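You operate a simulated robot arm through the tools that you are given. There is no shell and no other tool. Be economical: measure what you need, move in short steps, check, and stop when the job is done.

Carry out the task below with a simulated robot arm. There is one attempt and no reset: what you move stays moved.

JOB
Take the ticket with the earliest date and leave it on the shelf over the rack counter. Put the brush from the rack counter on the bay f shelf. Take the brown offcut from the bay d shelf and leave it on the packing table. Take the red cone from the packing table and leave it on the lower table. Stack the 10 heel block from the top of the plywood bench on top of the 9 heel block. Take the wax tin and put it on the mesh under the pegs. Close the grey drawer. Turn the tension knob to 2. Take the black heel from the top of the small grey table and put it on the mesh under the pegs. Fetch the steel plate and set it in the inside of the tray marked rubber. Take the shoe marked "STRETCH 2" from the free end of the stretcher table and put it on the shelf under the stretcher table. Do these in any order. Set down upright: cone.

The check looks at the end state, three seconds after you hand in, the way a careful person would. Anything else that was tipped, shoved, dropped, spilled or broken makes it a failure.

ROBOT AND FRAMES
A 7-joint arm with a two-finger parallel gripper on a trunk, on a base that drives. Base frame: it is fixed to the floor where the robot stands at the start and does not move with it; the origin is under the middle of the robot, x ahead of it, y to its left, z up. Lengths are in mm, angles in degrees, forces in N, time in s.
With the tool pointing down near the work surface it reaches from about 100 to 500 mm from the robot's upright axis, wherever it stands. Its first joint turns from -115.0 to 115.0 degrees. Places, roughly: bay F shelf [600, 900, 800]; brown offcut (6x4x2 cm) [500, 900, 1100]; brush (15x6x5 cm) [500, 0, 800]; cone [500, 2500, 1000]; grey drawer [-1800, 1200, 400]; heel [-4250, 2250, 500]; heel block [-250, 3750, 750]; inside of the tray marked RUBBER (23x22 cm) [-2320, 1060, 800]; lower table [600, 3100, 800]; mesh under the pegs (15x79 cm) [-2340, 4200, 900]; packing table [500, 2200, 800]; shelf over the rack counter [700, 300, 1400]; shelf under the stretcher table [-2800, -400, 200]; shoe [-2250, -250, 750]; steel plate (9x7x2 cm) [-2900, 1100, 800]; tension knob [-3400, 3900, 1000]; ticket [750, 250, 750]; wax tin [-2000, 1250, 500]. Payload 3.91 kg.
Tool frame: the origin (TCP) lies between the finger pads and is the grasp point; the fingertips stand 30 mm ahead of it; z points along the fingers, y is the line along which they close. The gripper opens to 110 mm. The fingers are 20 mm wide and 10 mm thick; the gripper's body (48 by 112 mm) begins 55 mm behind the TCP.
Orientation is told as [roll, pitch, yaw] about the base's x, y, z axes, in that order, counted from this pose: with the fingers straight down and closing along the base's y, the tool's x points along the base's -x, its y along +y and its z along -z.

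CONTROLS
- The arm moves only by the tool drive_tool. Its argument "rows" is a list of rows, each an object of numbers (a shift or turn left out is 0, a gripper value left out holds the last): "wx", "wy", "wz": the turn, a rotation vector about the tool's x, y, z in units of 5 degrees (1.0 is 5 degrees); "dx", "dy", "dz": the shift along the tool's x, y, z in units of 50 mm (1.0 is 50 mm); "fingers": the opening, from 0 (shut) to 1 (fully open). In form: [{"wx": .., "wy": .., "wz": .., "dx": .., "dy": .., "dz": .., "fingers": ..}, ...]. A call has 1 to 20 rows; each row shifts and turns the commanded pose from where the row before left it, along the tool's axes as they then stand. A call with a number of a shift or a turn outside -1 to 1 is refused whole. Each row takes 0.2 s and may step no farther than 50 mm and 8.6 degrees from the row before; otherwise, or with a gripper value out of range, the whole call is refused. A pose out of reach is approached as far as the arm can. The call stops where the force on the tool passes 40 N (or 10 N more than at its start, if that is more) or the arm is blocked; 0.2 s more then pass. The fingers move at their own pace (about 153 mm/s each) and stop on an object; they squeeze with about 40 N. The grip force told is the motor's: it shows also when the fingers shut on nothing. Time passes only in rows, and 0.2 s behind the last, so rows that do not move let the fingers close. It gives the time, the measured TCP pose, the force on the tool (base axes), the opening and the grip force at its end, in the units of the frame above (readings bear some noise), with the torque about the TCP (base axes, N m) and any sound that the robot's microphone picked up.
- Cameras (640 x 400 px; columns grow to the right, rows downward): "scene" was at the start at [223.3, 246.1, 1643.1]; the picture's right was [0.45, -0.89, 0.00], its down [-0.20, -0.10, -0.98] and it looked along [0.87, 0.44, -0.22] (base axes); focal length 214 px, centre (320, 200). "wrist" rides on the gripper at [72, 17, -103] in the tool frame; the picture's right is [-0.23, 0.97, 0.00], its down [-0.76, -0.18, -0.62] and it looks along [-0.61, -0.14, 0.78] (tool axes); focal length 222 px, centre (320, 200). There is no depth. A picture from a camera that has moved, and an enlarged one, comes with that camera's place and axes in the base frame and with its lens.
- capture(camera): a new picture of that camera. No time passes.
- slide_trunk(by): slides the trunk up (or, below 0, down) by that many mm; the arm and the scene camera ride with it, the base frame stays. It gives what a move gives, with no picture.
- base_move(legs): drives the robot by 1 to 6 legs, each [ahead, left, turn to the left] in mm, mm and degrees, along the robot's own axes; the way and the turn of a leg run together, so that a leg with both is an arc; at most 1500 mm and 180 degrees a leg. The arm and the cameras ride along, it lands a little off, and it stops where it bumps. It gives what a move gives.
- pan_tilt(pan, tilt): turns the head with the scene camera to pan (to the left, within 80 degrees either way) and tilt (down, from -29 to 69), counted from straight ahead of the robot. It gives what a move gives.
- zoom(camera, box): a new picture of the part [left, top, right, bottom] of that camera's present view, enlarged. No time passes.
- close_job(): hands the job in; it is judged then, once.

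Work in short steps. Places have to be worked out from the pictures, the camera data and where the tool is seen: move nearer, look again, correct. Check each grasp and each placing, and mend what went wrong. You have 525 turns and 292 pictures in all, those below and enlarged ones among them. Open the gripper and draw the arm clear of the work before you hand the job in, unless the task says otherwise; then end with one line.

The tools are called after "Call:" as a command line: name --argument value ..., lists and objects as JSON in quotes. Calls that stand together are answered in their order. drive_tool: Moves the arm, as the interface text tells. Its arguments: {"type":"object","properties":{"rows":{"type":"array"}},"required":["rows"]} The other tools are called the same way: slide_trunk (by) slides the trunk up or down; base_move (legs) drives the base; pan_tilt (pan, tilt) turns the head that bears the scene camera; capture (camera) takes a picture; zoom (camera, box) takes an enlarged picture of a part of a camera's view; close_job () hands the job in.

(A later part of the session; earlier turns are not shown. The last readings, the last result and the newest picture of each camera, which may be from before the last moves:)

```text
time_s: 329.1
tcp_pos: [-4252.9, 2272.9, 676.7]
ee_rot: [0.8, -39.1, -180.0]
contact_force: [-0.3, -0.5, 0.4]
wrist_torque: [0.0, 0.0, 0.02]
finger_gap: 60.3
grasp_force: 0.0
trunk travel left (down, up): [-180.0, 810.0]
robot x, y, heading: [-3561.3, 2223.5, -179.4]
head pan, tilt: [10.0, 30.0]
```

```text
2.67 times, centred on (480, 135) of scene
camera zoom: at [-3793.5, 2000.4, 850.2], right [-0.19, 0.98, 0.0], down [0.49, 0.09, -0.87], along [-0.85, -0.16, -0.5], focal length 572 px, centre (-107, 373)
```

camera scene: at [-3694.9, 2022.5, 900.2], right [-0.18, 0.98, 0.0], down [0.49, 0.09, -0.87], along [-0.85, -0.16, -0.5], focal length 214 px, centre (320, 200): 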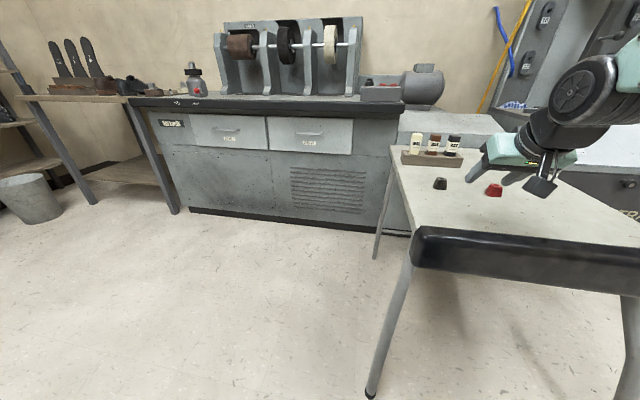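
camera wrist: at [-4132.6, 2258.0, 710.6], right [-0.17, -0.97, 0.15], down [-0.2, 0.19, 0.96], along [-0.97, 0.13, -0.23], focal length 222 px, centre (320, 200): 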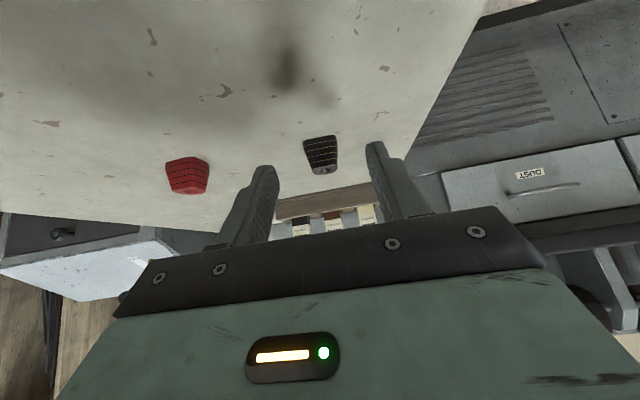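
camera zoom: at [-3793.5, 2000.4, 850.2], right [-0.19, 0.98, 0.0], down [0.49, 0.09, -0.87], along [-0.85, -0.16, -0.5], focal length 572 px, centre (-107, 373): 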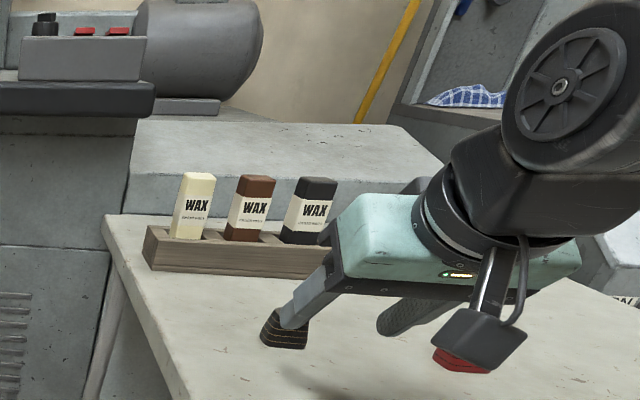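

Heel ≈ [-4345,2277,612], centred between the fingers. I go 75 ahead, 4 right, then lower in steps.

Call:
base_move --legs '[[75, -4, 0]]'

Call:
slide_trunk --by -35

Call:
capture --camera "wrist"

Call:
zoom --camera "scene" --box '[400, 80, 540, 185]'

```text
time_s: 330.1
tcp_pos: [-4327.0, 2278.5, 676.8]
ee_rot: [0.8, -39.1, 180.1]
contact_force: [0.8, 0.1, -0.3]
wrist_torque: [-0.02, -0.02, 0.0]
finger_gap: 60.6
grasp_force: 0.1
trunk travel left (down, up): [-180.0, 810.0]
robot x, y, heading: [-3641.8, 2225.5, -179.3]
head pan, tilt: [10.0, 30.0]
```

```text
time_s: 330.9
tcp_pos: [-4327.4, 2277.4, 641.0]
ee_rot: [0.8, -39.2, 180.1]
contact_force: [0.8, 0.4, 0.1]
wrist_torque: [0.0, -0.02, -0.01]
finger_gap: 60.6
grasp_force: 0.0
trunk travel left (down, up): [-145.0, 845.0]
robot x, y, heading: [-3637.0, 2225.9, -179.1]
head pan, tilt: [10.0, 30.0]
```

```text
123 pictures are left
camera wrist: at [-4206.2, 2261.7, 675.6], right [-0.17, -0.97, 0.15], down [-0.2, 0.19, 0.96], along [-0.97, 0.13, -0.23], focal length 222 px, centre (320, 200)
```

wrist: 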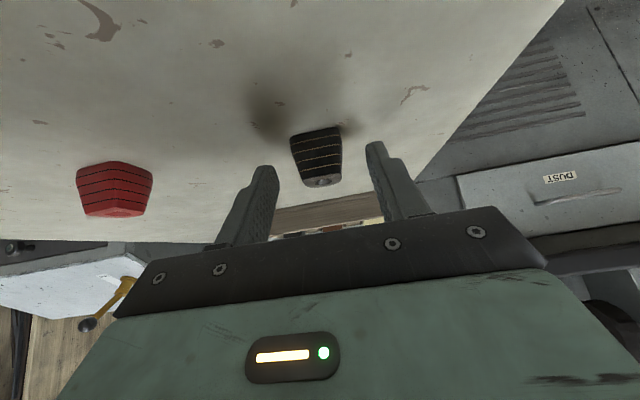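

```text
3.81 times, centred on (470, 132) of scene
camera zoom: at [-3867.4, 2003.8, 815.2], right [-0.19, 0.98, 0.0], down [0.49, 0.09, -0.87], along [-0.85, -0.16, -0.5], focal length 817 px, centre (-251, 457)
```

zoom: 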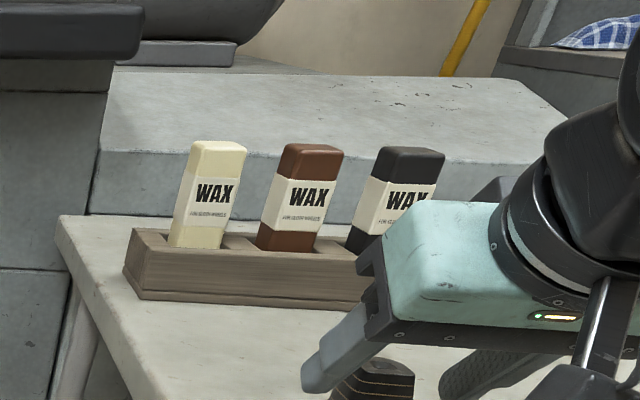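

Heel between the fingers. I lower until the fingertips just touch the table.

Call:
slide_trunk --by -8

Call:
slide_trunk --by -6

```text
time_s: 331.5
tcp_pos: [-4326.7, 2278.4, 633.6]
ee_rot: [0.8, -39.1, 180.1]
contact_force: [0.1, -1.0, 0.3]
wrist_torque: [0.03, -0.03, 0.01]
finger_gap: 60.5
grasp_force: 0.0
trunk travel left (down, up): [-137.0, 853.0]
robot x, y, heading: [-3636.5, 2228.5, -179.1]
head pan, tilt: [10.0, 30.0]
```

```text
time_s: 332.0
tcp_pos: [-4327.4, 2278.1, 630.0]
ee_rot: [0.8, -39.4, -180.1]
contact_force: [2.2, -0.3, 20.8]
wrist_torque: [0.66, 0.23, -0.01]
finger_gap: 60.3
grasp_force: 0.0
trunk travel left (down, up): [-131.0, 859.0]
robot x, y, heading: [-3635.1, 2231.3, -179.1]
head pan, tilt: [10.0, 30.0]
```

Touching (table ≈ z 600). I raise 4 mm and close.

Call:
slide_trunk --by 5

Call:
drive_tool --rows '[{"fingers": 0}, {}, {}, {}]'

Call:
slide_trunk --by 120

Call:
capture --camera "wrist"

```text
time_s: 332.6
tcp_pos: [-4326.7, 2278.7, 631.7]
ee_rot: [0.8, -38.9, 179.9]
contact_force: [-1.1, -0.6, 0.3]
wrist_torque: [-0.03, -0.01, -0.04]
finger_gap: 60.6
grasp_force: 0.1
trunk travel left (down, up): [-136.0, 854.0]
robot x, y, heading: [-3637.0, 2228.9, -179.3]
head pan, tilt: [10.0, 30.0]
```

```text
time_s: 333.6
tcp_pos: [-4328.0, 2278.7, 631.8]
ee_rot: [0.8, -39.1, 180.0]
contact_force: [0.6, 0.0, -0.4]
wrist_torque: [0.0, 0.02, -0.04]
finger_gap: 33.6
grasp_force: 40.2
trunk travel left (down, up): [-136.0, 854.0]
robot x, y, heading: [-3639.2, 2224.7, -179.2]
head pan, tilt: [10.0, 30.0]
```

```text
time_s: 335.1
tcp_pos: [-4327.5, 2277.4, 752.6]
ee_rot: [0.8, -38.9, 180.0]
contact_force: [0.3, 0.6, -0.9]
wrist_torque: [-0.01, -0.04, 0.03]
finger_gap: 33.2
grasp_force: 40.2
trunk travel left (down, up): [-256.0, 734.0]
robot x, y, heading: [-3634.6, 2228.2, -179.2]
head pan, tilt: [10.0, 30.0]
```

```text
121 pictures are left
camera wrist: at [-4206.2, 2261.8, 786.6], right [-0.17, -0.97, 0.15], down [-0.2, 0.19, 0.96], along [-0.97, 0.13, -0.23], focal length 222 px, centre (320, 200)
```

wrist: 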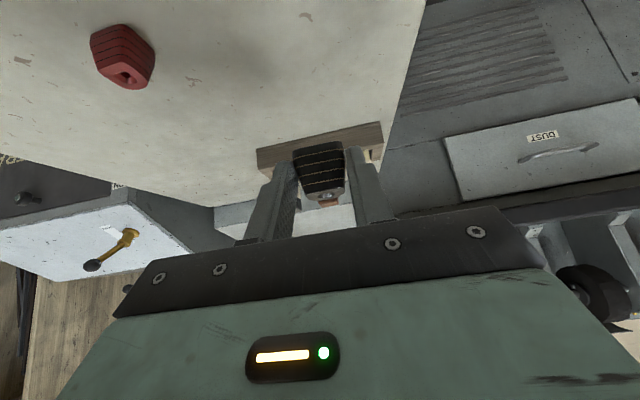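

Black heel held. I back off, turn to heading 90° and drive to the mesh.

Call:
base_move --legs '[[-500, 0, 0], [0, 0, -90.8], [0, -660, 0]]'

Call:
slide_trunk --by 290

Call:
pan_tilt --pan -10 --tilt 20

Call:
capture --camera "scene"

```text
time_s: 345.0
tcp_pos: [-2458.8, 2948.1, 752.9]
ee_rot: [0.9, -39.0, 91.5]
contact_force: [0.2, 0.6, 0.1]
wrist_torque: [0.0, 0.0, 0.04]
finger_gap: 32.9
grasp_force: 40.2
trunk travel left (down, up): [-256.0, 734.0]
robot x, y, heading: [-2494.3, 2256.7, 92.0]
head pan, tilt: [10.0, 30.0]
```

```text
time_s: 347.9
tcp_pos: [-2458.9, 2946.3, 1041.5]
ee_rot: [0.8, -38.9, 91.4]
contact_force: [-0.8, -0.2, 0.5]
wrist_torque: [-0.05, 0.01, -0.02]
finger_gap: 32.8
grasp_force: 39.8
trunk travel left (down, up): [-546.0, 444.0]
robot x, y, heading: [-2489.9, 2253.5, 92.2]
head pan, tilt: [10.0, 30.0]
```

```text
time_s: 348.8
tcp_pos: [-2459.6, 2946.9, 1043.2]
ee_rot: [0.8, -39.0, 91.6]
contact_force: [-0.4, -0.8, -0.7]
wrist_torque: [-0.03, 0.03, -0.01]
finger_gap: 32.9
grasp_force: 39.8
trunk travel left (down, up): [-546.0, 444.0]
robot x, y, heading: [-2491.2, 2258.8, 92.3]
head pan, tilt: [-10.0, 20.0]
```

```text
120 pictures are left
camera scene: at [-2690.8, 2481.5, 1232.2], right [0.99, -0.13, 0.0], down [-0.05, -0.34, -0.94], along [0.13, 0.93, -0.34], focal length 214 px, centre (320, 200)
```

scene: 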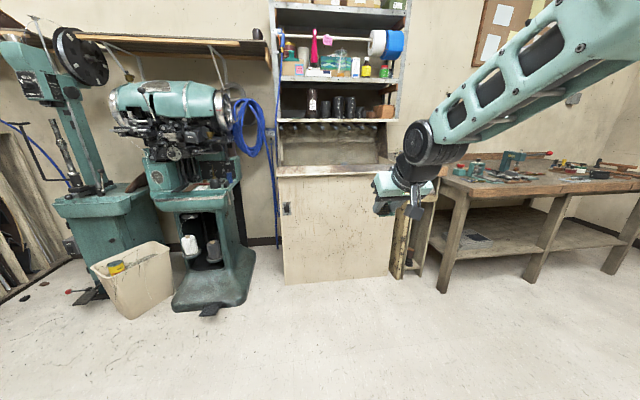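

Call:
base_move --legs '[[0, 0, -2.2], [1000, 0, 0]]'

Call:
capture --camera "wrist"

Call:
capture --camera "scene"

```text
time_s: 354.4
tcp_pos: [-2433.2, 3952.3, 1042.5]
ee_rot: [0.7, -39.0, 89.4]
contact_force: [0.2, 0.5, -0.4]
wrist_torque: [-0.05, 0.02, -0.01]
finger_gap: 32.7
grasp_force: 39.6
trunk travel left (down, up): [-546.0, 444.0]
robot x, y, heading: [-2487.0, 3263.1, 90.3]
head pan, tilt: [-10.0, 20.0]
```

```text
119 pictures are left
camera wrist: at [-2450.5, 3830.4, 1076.6], right [-0.97, 0.18, 0.15], down [0.19, 0.2, 0.96], along [0.14, 0.96, -0.23], focal length 222 px, centre (320, 200)
```

wrist: 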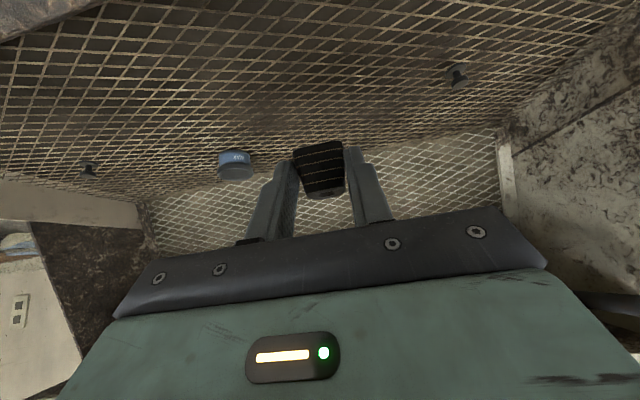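

```text
118 pictures are left
camera scene: at [-2682.2, 3495.5, 1232.3], right [0.98, -0.17, 0.0], down [-0.06, -0.34, -0.94], along [0.16, 0.93, -0.34], focal length 214 px, centre (320, 200)
```

scene: 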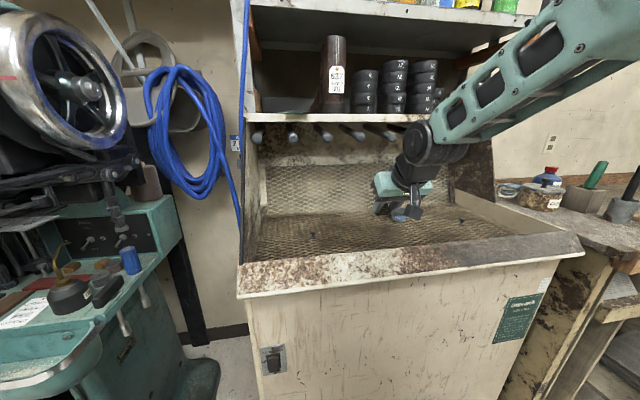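

I lower 45 mm (still above the lip), then go 198 in.

Call:
slide_trunk --by -42

Call:
base_move --legs '[[198, 0, 0]]'

Call:
capture --camera "wrist"

Call:
capture --camera "scene"

```text
time_s: 355.2
tcp_pos: [-2432.5, 3952.2, 1001.2]
ee_rot: [0.8, -39.0, 89.2]
contact_force: [-0.1, 0.1, 0.1]
wrist_torque: [-0.04, 0.0, 0.02]
finger_gap: 32.3
grasp_force: 39.7
trunk travel left (down, up): [-504.0, 486.0]
robot x, y, heading: [-2492.5, 3262.7, 90.0]
head pan, tilt: [-10.0, 20.0]
```

```text
time_s: 356.8
tcp_pos: [-2430.7, 4142.6, 999.8]
ee_rot: [0.8, -39.0, 89.1]
contact_force: [0.2, 0.6, -0.3]
wrist_torque: [-0.04, 0.0, -0.01]
finger_gap: 32.3
grasp_force: 39.7
trunk travel left (down, up): [-504.0, 486.0]
robot x, y, heading: [-2490.6, 3455.1, 89.9]
head pan, tilt: [-10.0, 20.0]
```

```text
117 pictures are left
camera wrist: at [-2448.7, 4019.8, 1034.5], right [-0.97, 0.18, 0.15], down [0.19, 0.2, 0.96], along [0.15, 0.96, -0.23], focal length 222 px, centre (320, 200)
```

wrist: 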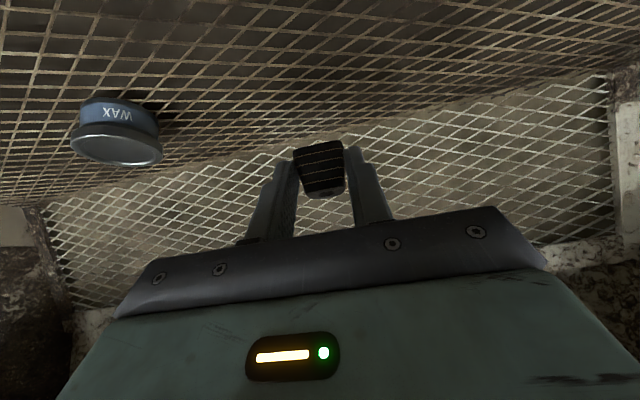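

```text
116 pictures are left
camera scene: at [-2681.4, 3685.6, 1190.2], right [0.98, -0.18, 0.0], down [-0.06, -0.34, -0.94], along [0.17, 0.93, -0.34], focal length 214 px, centre (320, 200)
```

scene: 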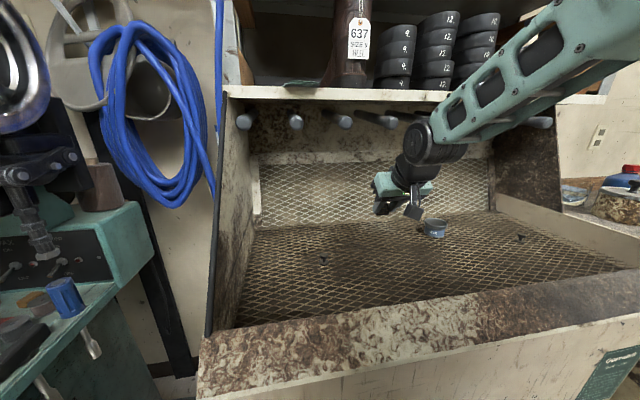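

Lowering to the mesh.

Call:
slide_trunk --by -66

Call:
slide_trunk --by -8

Call:
slide_trunk --by -7

```text
time_s: 357.8
tcp_pos: [-2430.6, 4142.1, 934.3]
ee_rot: [0.7, -39.1, 89.1]
contact_force: [-0.6, -0.1, -0.8]
wrist_torque: [0.02, 0.01, 0.01]
finger_gap: 32.4
grasp_force: 39.7
trunk travel left (down, up): [-438.0, 552.0]
robot x, y, heading: [-2486.0, 3452.5, 89.9]
head pan, tilt: [-10.0, 20.0]
```

```text
time_s: 358.4
tcp_pos: [-2430.4, 4141.8, 926.6]
ee_rot: [0.8, -39.0, 89.1]
contact_force: [-0.2, -0.2, 0.1]
wrist_torque: [-0.02, -0.02, 0.0]
finger_gap: 32.0
grasp_force: 39.8
trunk travel left (down, up): [-430.0, 560.0]
robot x, y, heading: [-2489.2, 3452.0, 89.7]
head pan, tilt: [-10.0, 20.0]
```

```text
time_s: 358.9
tcp_pos: [-2430.8, 4144.3, 924.8]
ee_rot: [0.9, -39.7, 89.0]
contact_force: [-0.9, 1.9, 11.2]
wrist_torque: [0.23, 0.08, 0.04]
finger_gap: 32.0
grasp_force: 39.3
trunk travel left (down, up): [-424.0, 566.0]
robot x, y, heading: [-2489.7, 3452.1, 90.0]
head pan, tilt: [-10.0, 20.0]
stopped: the force on the tool passed its limit at 44 N (the readings are from after the stop); the commanded pose is now the measured one
```

Contact. I ease up, open, raise and check.

Call:
slide_trunk --by 2

Call:
drive_tool --rows '[{"fingers": 0.6}, {}, {}]'

Call:
slide_trunk --by 90

Call:
capture --camera "wrist"

```text
time_s: 359.4
tcp_pos: [-2431.8, 4142.7, 925.2]
ee_rot: [0.9, -39.5, 89.1]
contact_force: [0.1, -0.5, 4.4]
wrist_torque: [0.05, 0.03, 0.03]
finger_gap: 32.1
grasp_force: 40.4
trunk travel left (down, up): [-426.0, 564.0]
robot x, y, heading: [-2490.7, 3450.6, 90.0]
head pan, tilt: [-10.0, 20.0]
```

```text
time_s: 360.2
tcp_pos: [-2431.2, 4144.1, 925.1]
ee_rot: [0.8, -39.5, 89.1]
contact_force: [-0.7, -0.1, 0.2]
wrist_torque: [0.01, 0.01, 0.04]
finger_gap: 65.9
grasp_force: 0.0
trunk travel left (down, up): [-426.0, 564.0]
robot x, y, heading: [-2493.6, 3451.8, 90.0]
head pan, tilt: [-10.0, 20.0]
```

```text
time_s: 361.5
tcp_pos: [-2430.3, 4144.3, 1015.0]
ee_rot: [0.8, -39.6, 89.2]
contact_force: [0.2, -0.5, -0.3]
wrist_torque: [0.01, 0.02, 0.05]
finger_gap: 66.2
grasp_force: 0.1
trunk travel left (down, up): [-516.0, 474.0]
robot x, y, heading: [-2490.8, 3453.6, 89.8]
head pan, tilt: [-10.0, 20.0]
```

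```text
115 pictures are left
camera wrist: at [-2448.7, 4021.5, 1048.6], right [-0.97, 0.18, 0.16], down [0.19, 0.19, 0.96], along [0.15, 0.96, -0.22], focal length 222 px, centre (320, 200)
```

wrist: 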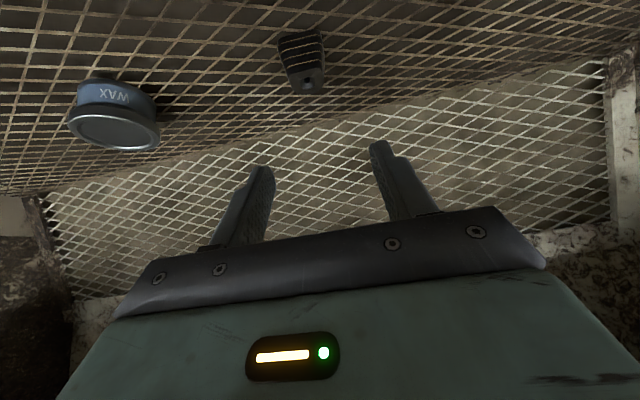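

Heel stands on the mesh. I back out, and turn around to face the middle table.

Call:
base_move --legs '[[-700, 0, 0], [0, 0, 180]]'

Call:
slide_trunk --by 100

Call:
pan_tilt --pan 0 --tilt 30

Call:
capture --camera "scene"

```text
time_s: 372.7
tcp_pos: [-2557.9, 2045.6, 1015.1]
ee_rot: [0.8, -39.5, -91.8]
contact_force: [0.4, -0.2, 0.9]
wrist_torque: [-0.01, -0.02, 0.04]
finger_gap: 66.2
grasp_force: 0.1
trunk travel left (down, up): [-516.0, 474.0]
robot x, y, heading: [-2488.3, 2741.7, -90.9]
head pan, tilt: [-10.0, 20.0]
```

```text
time_s: 374.0
tcp_pos: [-2558.4, 2045.5, 1115.6]
ee_rot: [0.9, -39.5, -91.8]
contact_force: [0.0, -1.0, -0.1]
wrist_torque: [0.0, 0.02, 0.04]
finger_gap: 65.9
grasp_force: 0.1
trunk travel left (down, up): [-616.0, 374.0]
robot x, y, heading: [-2485.7, 2739.1, -91.4]
head pan, tilt: [-10.0, 20.0]
```

```text
time_s: 374.7
tcp_pos: [-2558.6, 2046.5, 1116.0]
ee_rot: [1.0, -39.5, -91.8]
contact_force: [-0.4, -0.9, -0.1]
wrist_torque: [-0.01, -0.02, 0.01]
finger_gap: 65.8
grasp_force: 0.0
trunk travel left (down, up): [-616.0, 374.0]
robot x, y, heading: [-2489.1, 2739.9, -91.0]
head pan, tilt: [0.0, 30.0]
```

```text
114 pictures are left
camera scene: at [-2289.6, 2500.6, 1286.4], right [-1.0, 0.02, 0.0], down [0.01, 0.5, -0.87], along [-0.02, -0.87, -0.5], focal length 214 px, centre (320, 200)
```

scene: 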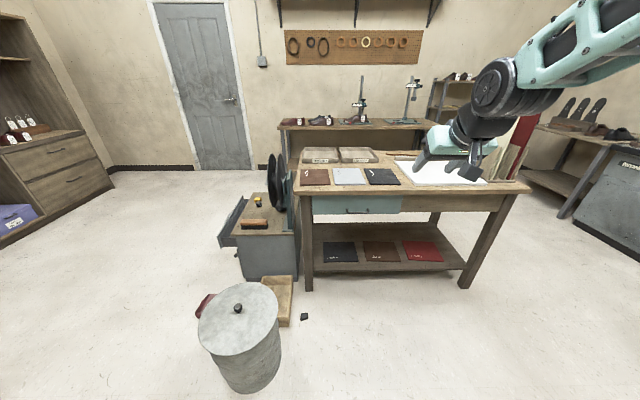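

Call:
zoom --camera "scene" --box '[280, 130, 540, 290]'

```text
2.46 times, centred on (410, 210) of scene
camera zoom: at [-2289.6, 2500.6, 1286.4], right [-1.0, 0.02, 0.0], down [0.01, 0.5, -0.87], along [-0.02, -0.87, -0.5], focal length 528 px, centre (98, 175)
```

zoom: 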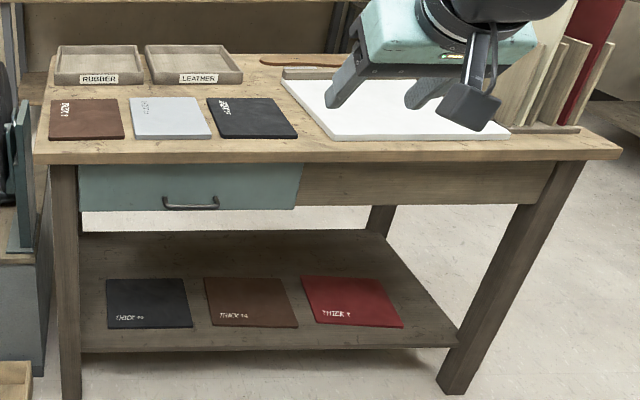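

The tray RUBBER is at the table's far side; I'll reach it from the other side. First I return to the cabinet to restore the dark box and close the drawer.

Call:
base_move --legs '[[0, 1450, 1], [0, 0, -90], [0, 1300, 0]]'

Call:
pan_tilt --pan 0 --tilt 40

Call:
capture --camera "scene"

```text
time_s: 391.9
tcp_pos: [-1759.7, 1493.9, 1115.6]
ee_rot: [0.9, -39.5, 177.2]
contact_force: [-0.6, -0.3, 0.6]
wrist_torque: [0.02, -0.02, -0.01]
finger_gap: 66.0
grasp_force: 0.1
trunk travel left (down, up): [-616.0, 374.0]
robot x, y, heading: [-1070.3, 1413.7, 178.2]
head pan, tilt: [0.0, 30.0]
```

```text
time_s: 392.6
tcp_pos: [-1759.0, 1494.7, 1116.2]
ee_rot: [0.8, -39.4, 177.3]
contact_force: [-0.3, 0.1, -0.4]
wrist_torque: [-0.03, -0.02, -0.02]
finger_gap: 65.9
grasp_force: 0.1
trunk travel left (down, up): [-616.0, 374.0]
robot x, y, heading: [-1072.9, 1414.2, 178.2]
head pan, tilt: [0.0, 40.0]
```

```text
112 pictures are left
camera scene: at [-1306.5, 1214.4, 1271.1], right [0.03, 1.0, 0.0], down [0.64, -0.02, -0.77], along [-0.77, 0.03, -0.64], focal length 214 px, centre (320, 200)
```

scene: 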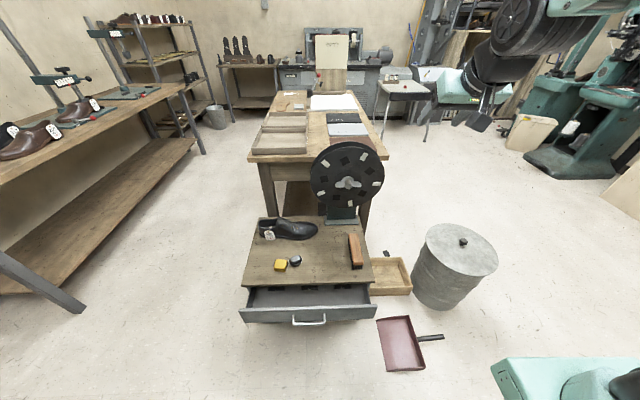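

Call:
base_move --legs '[[0, 0, 1.8], [0, 340, 0]]'

Call:
slide_trunk --by -400

Call:
capture --camera "scene"

Call:
capture --camera "wrist"

```text
time_s: 395.2
tcp_pos: [-1762.9, 1140.3, 1116.4]
ee_rot: [0.9, -39.5, 179.3]
contact_force: [-0.1, 0.3, 0.3]
wrist_torque: [-0.01, -0.01, -0.02]
finger_gap: 66.0
grasp_force: 0.1
trunk travel left (down, up): [-616.0, 374.0]
robot x, y, heading: [-1067.7, 1082.5, 180.0]
head pan, tilt: [0.0, 40.0]
```

```text
time_s: 399.0
tcp_pos: [-1762.8, 1139.6, 714.9]
ee_rot: [0.9, -39.5, 179.1]
contact_force: [-0.1, -0.1, -0.1]
wrist_torque: [-0.01, 0.0, -0.04]
finger_gap: 66.2
grasp_force: 0.1
trunk travel left (down, up): [-216.0, 774.0]
robot x, y, heading: [-1072.1, 1084.7, 180.0]
head pan, tilt: [0.0, 40.0]
```

```text
111 pictures are left
camera scene: at [-1300.4, 876.0, 871.1], right [0.0, 1.0, 0.0], down [0.64, 0.0, -0.77], along [-0.77, 0.0, -0.64], focal length 214 px, centre (320, 200)
```

scene: 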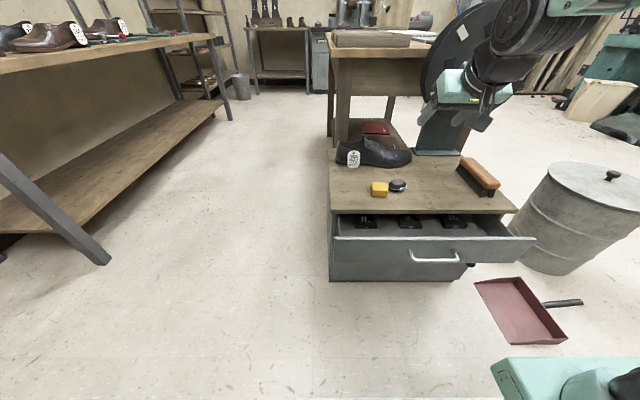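

```text
110 pictures are left
camera wrist: at [-1641.7, 1122.6, 748.6], right [-0.18, -0.97, 0.16], down [-0.19, 0.19, 0.96], along [-0.97, 0.14, -0.22], focal length 222 px, centre (320, 200)
```

wrist: 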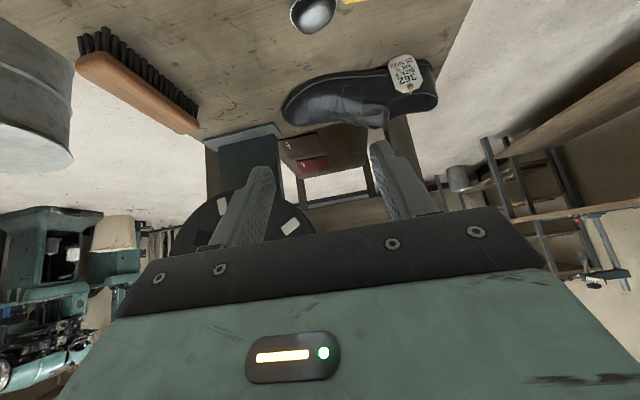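

Call:
zoom --camera "scene" --box '[340, 160, 450, 225]'

```text
5.82 times, centred on (395, 192) of scene
camera zoom: at [-1300.4, 876.0, 871.1], right [0.0, 1.0, 0.0], down [0.64, 0.0, -0.77], along [-0.77, 0.0, -0.64], focal length 1248 px, centre (-116, 244)
```

zoom: 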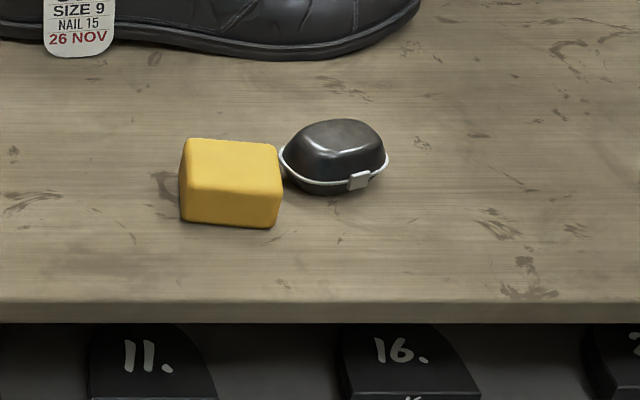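

The dark box touches the yellow block, so I'll grasp it diagonally with a vertical tool. I back 150 mm and set the tool vertical, yawed 45°.

Call:
base_move --legs '[[-150, 0, 0]]'

Call:
drive_tool --rows '[{"wy": 1, "dx": 0.3}, {"wy": 1, "dx": 0.3}, {"wy": 1, "dx": 0.3}, {"wy": 1, "dx": 0.3}, {"wy": 1, "dx": 0.3}, {"wy": 1, "dx": 0.3}, {"wy": 1, "dx": 0.3}, {"wy": 0.9, "dx": 0.3}, {}]'

```text
time_s: 400.4
tcp_pos: [-1610.3, 1144.5, 714.4]
ee_rot: [0.9, -39.5, 178.8]
contact_force: [0.4, -1.0, 0.3]
wrist_torque: [-0.02, -0.01, 0.01]
finger_gap: 65.9
grasp_force: 0.0
trunk travel left (down, up): [-216.0, 774.0]
robot x, y, heading: [-916.8, 1082.5, 179.9]
head pan, tilt: [0.0, 40.0]
```

```text
time_s: 402.4
tcp_pos: [-1501.7, 1141.6, 670.2]
ee_rot: [0.7, 0.0, 179.6]
contact_force: [-0.3, -0.3, -0.1]
wrist_torque: [0.02, -0.02, -0.03]
finger_gap: 65.9
grasp_force: 0.0
trunk travel left (down, up): [-216.0, 774.0]
robot x, y, heading: [-918.7, 1082.4, 179.8]
head pan, tilt: [0.0, 40.0]
```

Call:
drive_tool --rows '[{"wz": 1, "fingers": 0.68}, {"wz": 1}, {"wz": 1}, {"wz": 1}, {"wz": 1}, {"wz": 1}, {"wz": 1}, {"wz": 1}, {"wz": 1}, {}]'

Call:
base_move --legs '[[240, 0, 0]]'

Call:
capture --camera "wrist"

Call:
capture --camera "scene"

```text
time_s: 404.6
tcp_pos: [-1501.8, 1142.7, 671.5]
ee_rot: [0.5, 0.4, 134.5]
contact_force: [-0.4, 0.5, -1.3]
wrist_torque: [0.01, -0.02, 0.04]
finger_gap: 74.6
grasp_force: 0.0
trunk travel left (down, up): [-216.0, 774.0]
robot x, y, heading: [-916.2, 1083.9, 179.6]
head pan, tilt: [0.0, 40.0]
```

```text
time_s: 406.3
tcp_pos: [-1740.1, 1145.9, 670.4]
ee_rot: [0.5, 0.4, 134.2]
contact_force: [-0.4, -0.4, -0.5]
wrist_torque: [0.01, 0.02, 0.01]
finger_gap: 74.9
grasp_force: 0.0
trunk travel left (down, up): [-216.0, 774.0]
robot x, y, heading: [-1156.8, 1080.8, 179.4]
head pan, tilt: [0.0, 40.0]
```

```text
108 pictures are left
camera wrist: at [-1701.9, 1082.1, 774.2], right [-0.86, -0.52, 0.01], down [-0.4, 0.68, 0.62], along [-0.32, 0.52, -0.79], focal length 222 px, centre (320, 200)
```

wrist: 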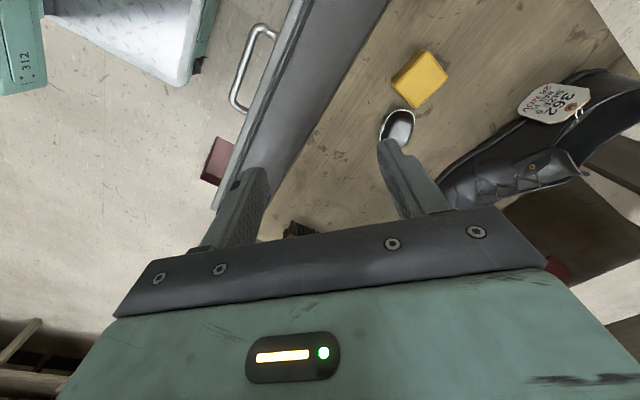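

```text
107 pictures are left
camera scene: at [-1388.7, 879.0, 871.0], right [0.01, 1.0, 0.0], down [0.64, -0.01, -0.77], along [-0.77, 0.01, -0.64], focal length 214 px, centre (320, 200)
```

scene: 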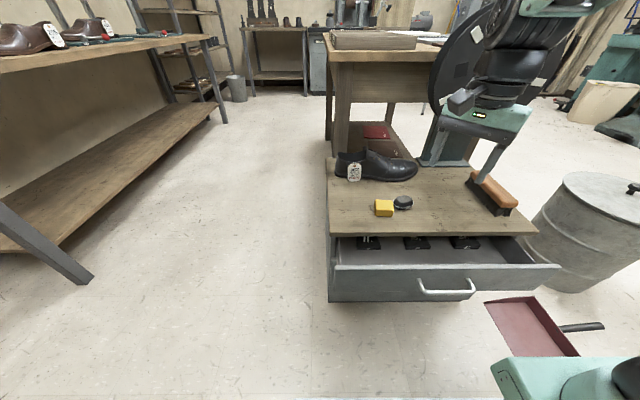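

Box ≈ [-1860,1124]. I go forward 120 and left 22, then look before lowering.

Call:
base_move --legs '[[120, 22, 0]]'

Call:
slide_trunk --by -110

Call:
capture --camera "wrist"

Call:
zoom --camera "scene" --box '[330, 80, 530, 210]'

```text
time_s: 407.6
tcp_pos: [-1861.0, 1123.3, 670.4]
ee_rot: [0.5, 0.4, 134.3]
contact_force: [0.2, -0.5, -0.3]
wrist_torque: [-0.02, 0.0, -0.03]
finger_gap: 74.7
grasp_force: 0.2
trunk travel left (down, up): [-216.0, 774.0]
robot x, y, heading: [-1280.0, 1066.4, 179.4]
head pan, tilt: [0.0, 40.0]
```

```text
time_s: 409.0
tcp_pos: [-1863.2, 1123.3, 561.7]
ee_rot: [0.5, 0.4, 134.2]
contact_force: [-0.4, -0.1, 0.4]
wrist_torque: [0.03, -0.04, 0.02]
finger_gap: 75.0
grasp_force: 0.0
trunk travel left (down, up): [-106.0, 884.0]
robot x, y, heading: [-1276.8, 1062.1, 179.6]
head pan, tilt: [0.0, 40.0]
```

```text
106 pictures are left
camera wrist: at [-1824.6, 1060.5, 664.2], right [-0.86, -0.52, 0.01], down [-0.4, 0.68, 0.62], along [-0.32, 0.52, -0.79], focal length 222 px, centre (320, 200)
```

wrist: 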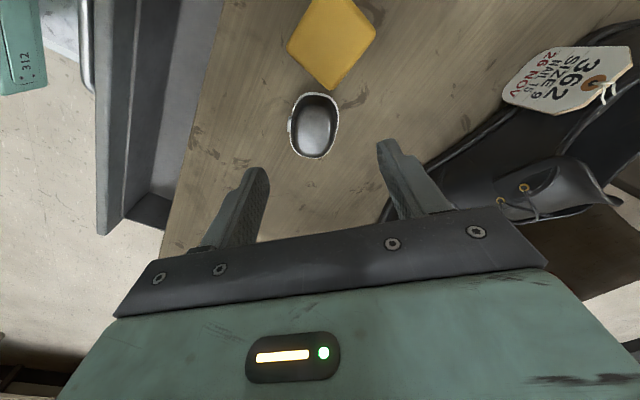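

```text
3.08 times, centred on (430, 145) of scene
camera zoom: at [-1511.1, 858.0, 761.0], right [0.01, 1.0, 0.0], down [0.64, 0.0, -0.77], along [-0.77, 0.01, -0.64], focal length 660 px, centre (-18, 369)
```

zoom: 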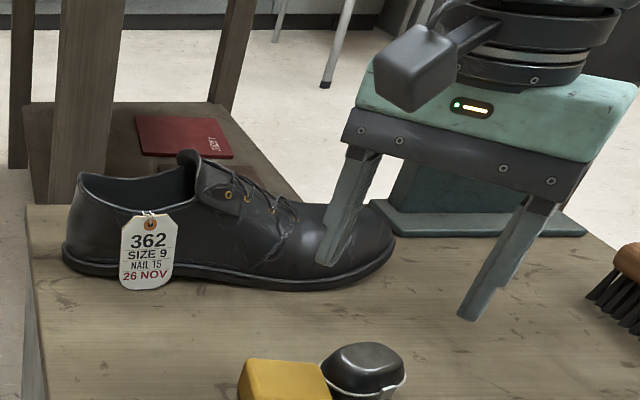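

Aligned to the box. I lower to z≈482.

Call:
slide_trunk --by -76

Call:
capture --camera "wrist"

```text
time_s: 410.1
tcp_pos: [-1862.0, 1124.1, 484.6]
ee_rot: [0.6, 0.4, 134.4]
contact_force: [-1.3, -0.5, -0.5]
wrist_torque: [-0.01, 0.04, -0.03]
finger_gap: 74.9
grasp_force: 0.1
trunk travel left (down, up): [-30.0, 960.0]
robot x, y, heading: [-1280.8, 1062.9, 180.0]
head pan, tilt: [0.0, 40.0]
```

```text
104 pictures are left
camera wrist: at [-1824.6, 1060.6, 588.2], right [-0.86, -0.52, 0.01], down [-0.4, 0.68, 0.62], along [-0.32, 0.52, -0.79], focal length 222 px, centre (320, 200)
```

wrist: 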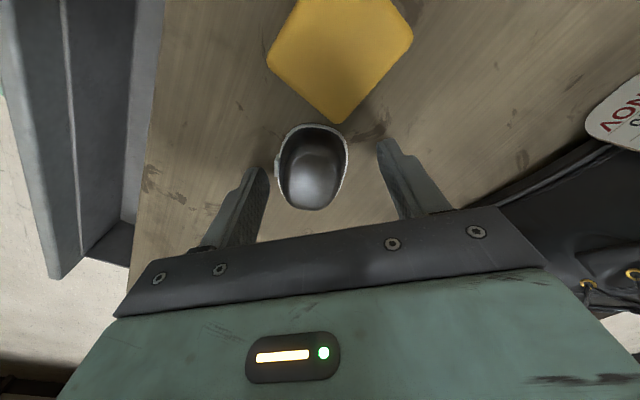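

Close on the box, lift slightly, and move it +y 56 mm, −x 12 mm to its original place.

Call:
drive_tool --rows '[{"fingers": 0}, {}, {}, {}]'

Call:
slide_trunk --by 15

Call:
base_move --legs '[[12, -56, 0]]'

Call:
capture --camera "wrist"

```text
time_s: 411.1
tcp_pos: [-1863.1, 1123.8, 483.9]
ee_rot: [0.5, 0.4, 134.3]
contact_force: [1.0, 0.2, 1.1]
wrist_torque: [-0.01, 0.03, -0.02]
finger_gap: 40.7
grasp_force: 39.8
trunk travel left (down, up): [-30.0, 960.0]
robot x, y, heading: [-1277.0, 1059.3, 179.7]
head pan, tilt: [0.0, 40.0]
```

```text
time_s: 411.8
tcp_pos: [-1863.2, 1124.7, 499.0]
ee_rot: [0.5, 0.4, 134.4]
contact_force: [0.7, -0.2, -1.3]
wrist_torque: [-0.02, -0.01, 0.01]
finger_gap: 40.4
grasp_force: 39.6
trunk travel left (down, up): [-45.0, 945.0]
robot x, y, heading: [-1281.2, 1059.6, 179.7]
head pan, tilt: [0.0, 40.0]
```

```text
time_s: 412.7
tcp_pos: [-1874.7, 1180.2, 499.1]
ee_rot: [0.4, 0.4, 134.4]
contact_force: [-0.7, -0.1, 0.1]
wrist_torque: [0.0, -0.04, 0.02]
finger_gap: 40.4
grasp_force: 40.2
trunk travel left (down, up): [-45.0, 945.0]
robot x, y, heading: [-1290.9, 1119.8, 179.9]
head pan, tilt: [0.0, 40.0]
```

```text
103 pictures are left
camera wrist: at [-1836.4, 1117.0, 603.2], right [-0.85, -0.52, 0.01], down [-0.41, 0.68, 0.62], along [-0.32, 0.52, -0.79], focal length 222 px, centre (320, 200)
```

wrist: 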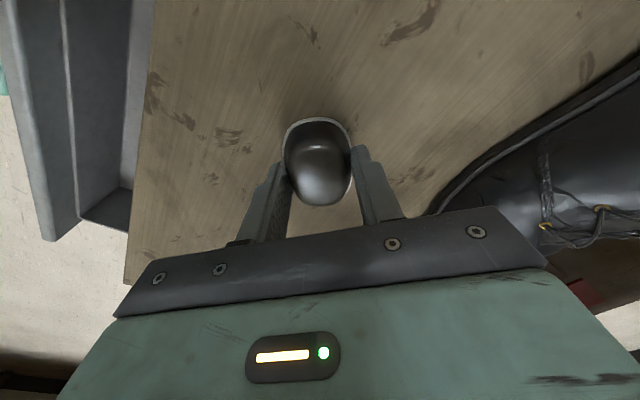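

I rotate it ~15° back, lower and release.

Call:
drive_tool --rows '[{"wz": 1}, {"wz": 1}, {"wz": 1}, {}]'

Call:
slide_trunk --by -14

Call:
drive_tool --rows '[{"fingers": 0.65}, {}, {}]'

Call:
slide_trunk --by 150

Call:
capture --camera "scene"

```text
time_s: 413.7
tcp_pos: [-1875.1, 1179.9, 499.6]
ee_rot: [0.4, 0.6, 119.3]
contact_force: [-0.2, -0.3, -1.5]
wrist_torque: [0.02, 0.0, -0.01]
finger_gap: 40.0
grasp_force: 39.3
trunk travel left (down, up): [-45.0, 945.0]
robot x, y, heading: [-1292.8, 1121.3, 179.6]
head pan, tilt: [0.0, 40.0]
```

```text
time_s: 414.4
tcp_pos: [-1874.7, 1179.9, 486.0]
ee_rot: [0.3, 0.6, 119.3]
contact_force: [-0.3, 0.5, 0.0]
wrist_torque: [-0.03, 0.01, 0.0]
finger_gap: 40.1
grasp_force: 39.7
trunk travel left (down, up): [-31.0, 959.0]
robot x, y, heading: [-1290.6, 1121.2, 179.8]
head pan, tilt: [0.0, 40.0]
```

```text
time_s: 415.1
tcp_pos: [-1875.1, 1179.6, 485.7]
ee_rot: [0.4, 0.5, 119.4]
contact_force: [-0.3, -1.0, -0.5]
wrist_torque: [-0.04, 0.0, 0.01]
finger_gap: 71.4
grasp_force: 0.0
trunk travel left (down, up): [-31.0, 959.0]
robot x, y, heading: [-1289.4, 1122.3, 179.7]
head pan, tilt: [0.0, 40.0]
```

```text
time_s: 416.9
tcp_pos: [-1875.5, 1180.0, 637.2]
ee_rot: [0.3, 0.6, 119.4]
contact_force: [0.6, 0.0, -0.7]
wrist_torque: [0.0, -0.01, 0.02]
finger_gap: 71.6
grasp_force: 0.1
trunk travel left (down, up): [-181.0, 809.0]
robot x, y, heading: [-1291.2, 1120.9, 179.9]
head pan, tilt: [0.0, 40.0]
```

```text
102 pictures are left
camera scene: at [-1522.7, 914.8, 836.0], right [0.01, 1.0, 0.0], down [0.64, 0.0, -0.77], along [-0.77, 0.0, -0.64], focal length 214 px, centre (320, 200)
```

scene: 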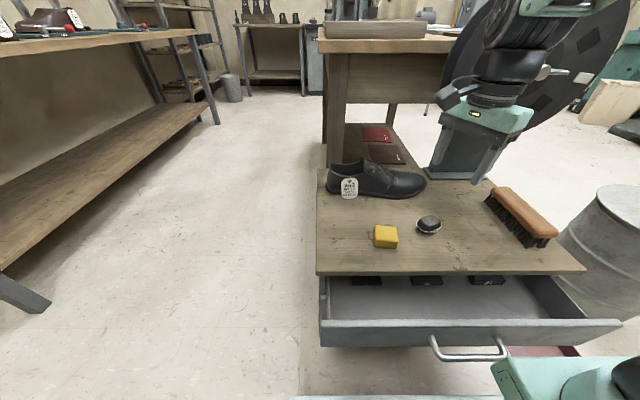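

Box is back in place. Now the drawer: I back off, close the fingers and bring them down in front of the drawer handle (y≈1184).

Call:
base_move --legs '[[-330, 0, 0]]'

Call:
slide_trunk --by -178

Call:
drive_tool --rows '[{"dz": 0.35, "fingers": 0}, {"dz": 0.35}, {"dz": 0.35}, {"dz": 0.35}]'

Call:
capture --camera "scene"

```text
time_s: 419.1
tcp_pos: [-1535.9, 1180.9, 635.5]
ee_rot: [0.4, 0.6, 119.0]
contact_force: [0.0, -0.7, 0.5]
wrist_torque: [-0.01, 0.0, 0.01]
finger_gap: 71.3
grasp_force: 0.1
trunk travel left (down, up): [-181.0, 809.0]
robot x, y, heading: [-953.0, 1117.4, 179.5]
head pan, tilt: [0.0, 40.0]
```

```text
time_s: 421.1
tcp_pos: [-1536.4, 1179.6, 459.4]
ee_rot: [0.4, 0.6, 119.0]
contact_force: [0.0, 0.0, 0.2]
wrist_torque: [-0.01, 0.0, 0.01]
finger_gap: 71.5
grasp_force: 0.0
trunk travel left (down, up): [-3.0, 987.0]
robot x, y, heading: [-951.0, 1117.6, 179.1]
head pan, tilt: [0.0, 40.0]
```

```text
time_s: 422.1
tcp_pos: [-1532.5, 1181.5, 388.8]
ee_rot: [0.4, 0.5, 119.0]
contact_force: [0.0, 0.2, -0.1]
wrist_torque: [0.03, 0.02, 0.01]
finger_gap: 0.0
grasp_force: 37.9
out of reach, approached as far as the arm can: row 4
trunk travel left (down, up): [-3.0, 987.0]
robot x, y, heading: [-953.6, 1119.0, 179.2]
head pan, tilt: [0.0, 40.0]
```

```text
101 pictures are left
camera scene: at [-1185.2, 913.2, 658.0], right [0.01, 1.0, 0.0], down [0.64, -0.01, -0.77], along [-0.77, 0.01, -0.64], focal length 214 px, centre (320, 200)
```

scene: 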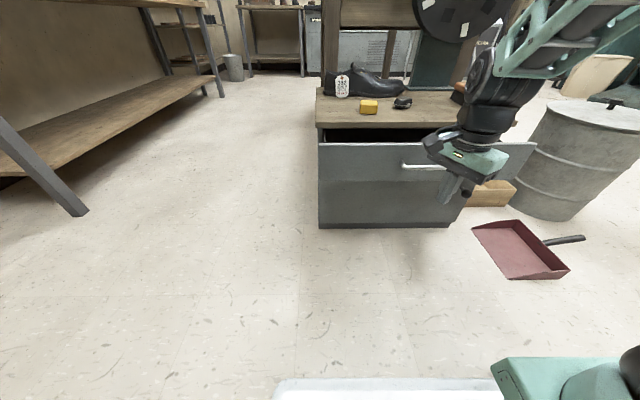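

Fingers hang in front of the handle. I push forward with the base.

Call:
base_move --legs '[[130, 0, 0.5]]'

Call:
base_move --legs '[[60, 0, 0]]'

Call:
capture --camera "scene"

```text
time_s: 423.4
tcp_pos: [-1662.4, 1177.8, 388.7]
ee_rot: [0.4, 0.6, 119.4]
contact_force: [-0.5, -0.2, 0.3]
wrist_torque: [0.02, 0.03, -0.01]
finger_gap: 0.0
grasp_force: 37.7
trunk travel left (down, up): [-3.0, 987.0]
robot x, y, heading: [-1080.9, 1117.8, 180.0]
head pan, tilt: [0.0, 40.0]
```

```text
time_s: 424.3
tcp_pos: [-1695.0, 1177.4, 388.5]
ee_rot: [-0.6, 1.4, 119.6]
contact_force: [5.7, 0.7, 2.2]
wrist_torque: [-0.08, 0.46, 0.0]
finger_gap: 0.1
grasp_force: 37.8
trunk travel left (down, up): [-3.0, 987.0]
robot x, y, heading: [-1124.1, 1115.4, 179.7]
head pan, tilt: [0.0, 40.0]
stopped in leg 1: the force on the tool passed its limit at 136 N (the readings are from after the stop); the commanded pose is now the measured one
```

```text
100 pictures are left
camera scene: at [-1353.5, 912.8, 657.7], right [0.0, 1.0, 0.0], down [0.64, 0.0, -0.77], along [-0.77, 0.0, -0.64], focal length 214 px, centre (320, 200)
```

scene: 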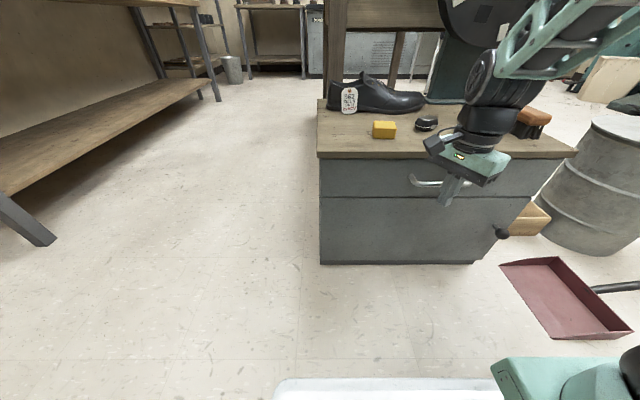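

The drawer looks closed; I zoom to verify.

Call:
base_move --legs '[[-120, 0, 0]]'

Call:
zoom --camera "scene" --box '[300, 80, 540, 260]'

```text
time_s: 425.6
tcp_pos: [-1576.7, 1176.1, 387.3]
ee_rot: [-0.5, 1.3, 119.5]
contact_force: [0.2, -0.2, -0.3]
wrist_torque: [0.0, 0.02, 0.03]
finger_gap: 0.2
grasp_force: 38.0
trunk travel left (down, up): [-3.0, 987.0]
robot x, y, heading: [-1009.2, 1119.8, 179.8]
head pan, tilt: [0.0, 40.0]
```

```text
2.22 times, centred on (420, 170) of scene
camera zoom: at [-1234.1, 912.1, 658.0], right [0.0, 1.0, 0.0], down [0.64, 0.0, -0.77], along [-0.77, 0.0, -0.64], focal length 477 px, centre (98, 267)
```

zoom: 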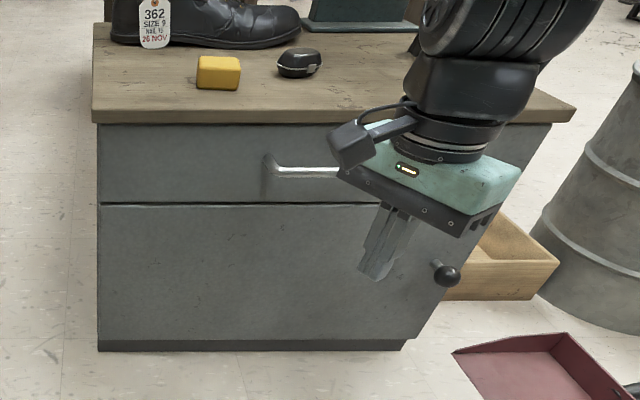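

Drawer is flush. Next I raise the trunk, restore the yaw, and drive to the aisle between the middle table and the stretcher table.

Call:
slide_trunk --by 400

Call:
slide_trunk --by 350

Call:
drive_tool --rows '[{"wz": -1, "fingers": 0.7}, {"wz": -1}, {"wz": -1}, {"wz": -1}, {"wz": -1}, {"wz": -1}, {"wz": -1}, {"wz": -1}, {"wz": -1}, {"wz": -1}, {"wz": -1}, {"wz": -1}, {}]'

Call:
base_move --legs '[[0, 745, 0]]'

Call:
pan_tilt --pan 0 --tilt 25

Call:
capture --camera "scene"

```text
time_s: 429.4
tcp_pos: [-1576.8, 1175.9, 788.5]
ee_rot: [-0.5, 1.4, 119.5]
contact_force: [0.8, -0.9, -0.3]
wrist_torque: [0.0, 0.0, 0.0]
finger_gap: 0.1
grasp_force: 37.6
trunk travel left (down, up): [-403.0, 587.0]
robot x, y, heading: [-1002.1, 1120.0, 179.6]
head pan, tilt: [0.0, 40.0]
```

```text
time_s: 432.8
tcp_pos: [-1577.1, 1176.4, 1136.9]
ee_rot: [-0.5, 1.2, 119.7]
contact_force: [0.0, 0.0, -0.3]
wrist_torque: [-0.02, -0.01, -0.03]
finger_gap: 0.2
grasp_force: 37.7
trunk travel left (down, up): [-753.0, 237.0]
robot x, y, heading: [-1001.4, 1117.1, 179.7]
head pan, tilt: [0.0, 40.0]
```

```text
time_s: 435.6
tcp_pos: [-1576.6, 1176.8, 1137.3]
ee_rot: [1.0, 1.0, 179.7]
contact_force: [0.6, -0.7, 0.7]
wrist_torque: [0.01, 0.02, 0.01]
finger_gap: 77.0
grasp_force: 0.0
trunk travel left (down, up): [-753.0, 237.0]
robot x, y, heading: [-1001.5, 1118.3, 179.6]
head pan, tilt: [0.0, 40.0]
```

```text
time_s: 439.7
tcp_pos: [-1585.1, 433.7, 1138.3]
ee_rot: [0.9, 1.1, 178.7]
contact_force: [0.4, 0.5, 0.4]
wrist_torque: [0.03, 0.01, -0.04]
finger_gap: 77.0
grasp_force: 0.2
trunk travel left (down, up): [-753.0, 237.0]
robot x, y, heading: [-1011.8, 364.6, 178.8]
head pan, tilt: [0.0, 40.0]
```

```text
time_s: 440.4
tcp_pos: [-1585.5, 433.0, 1137.7]
ee_rot: [0.9, 1.1, 178.6]
contact_force: [0.0, -0.7, -0.7]
wrist_torque: [0.02, 0.02, -0.01]
finger_gap: 76.8
grasp_force: 0.1
trunk travel left (down, up): [-753.0, 237.0]
robot x, y, heading: [-1012.0, 368.1, 178.9]
head pan, tilt: [0.0, 25.0]
```

```text
98 pictures are left
camera scene: at [-1254.4, 164.0, 1431.3], right [0.02, 1.0, 0.0], down [0.42, -0.01, -0.91], along [-0.91, 0.02, -0.42], focal length 214 px, centre (320, 200)
```

scene: 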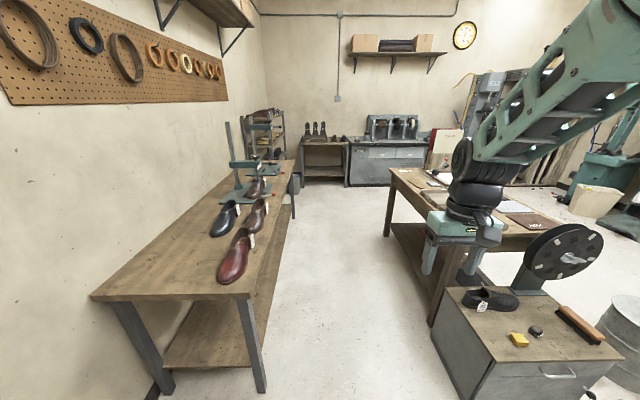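

Call:
zoom --camera "scene" --box '[190, 160, 300, 300]'

```text
2.86 times, centred on (245, 230) of scene
camera zoom: at [-1254.4, 164.0, 1431.3], right [0.02, 1.0, 0.0], down [0.42, -0.01, -0.91], along [-0.91, 0.02, -0.42], focal length 613 px, centre (534, 114)
```

zoom: 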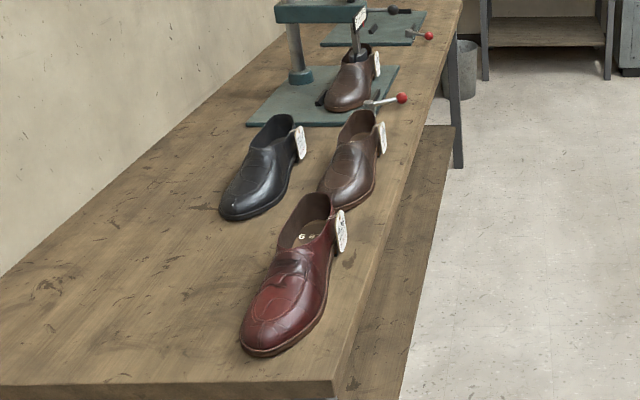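

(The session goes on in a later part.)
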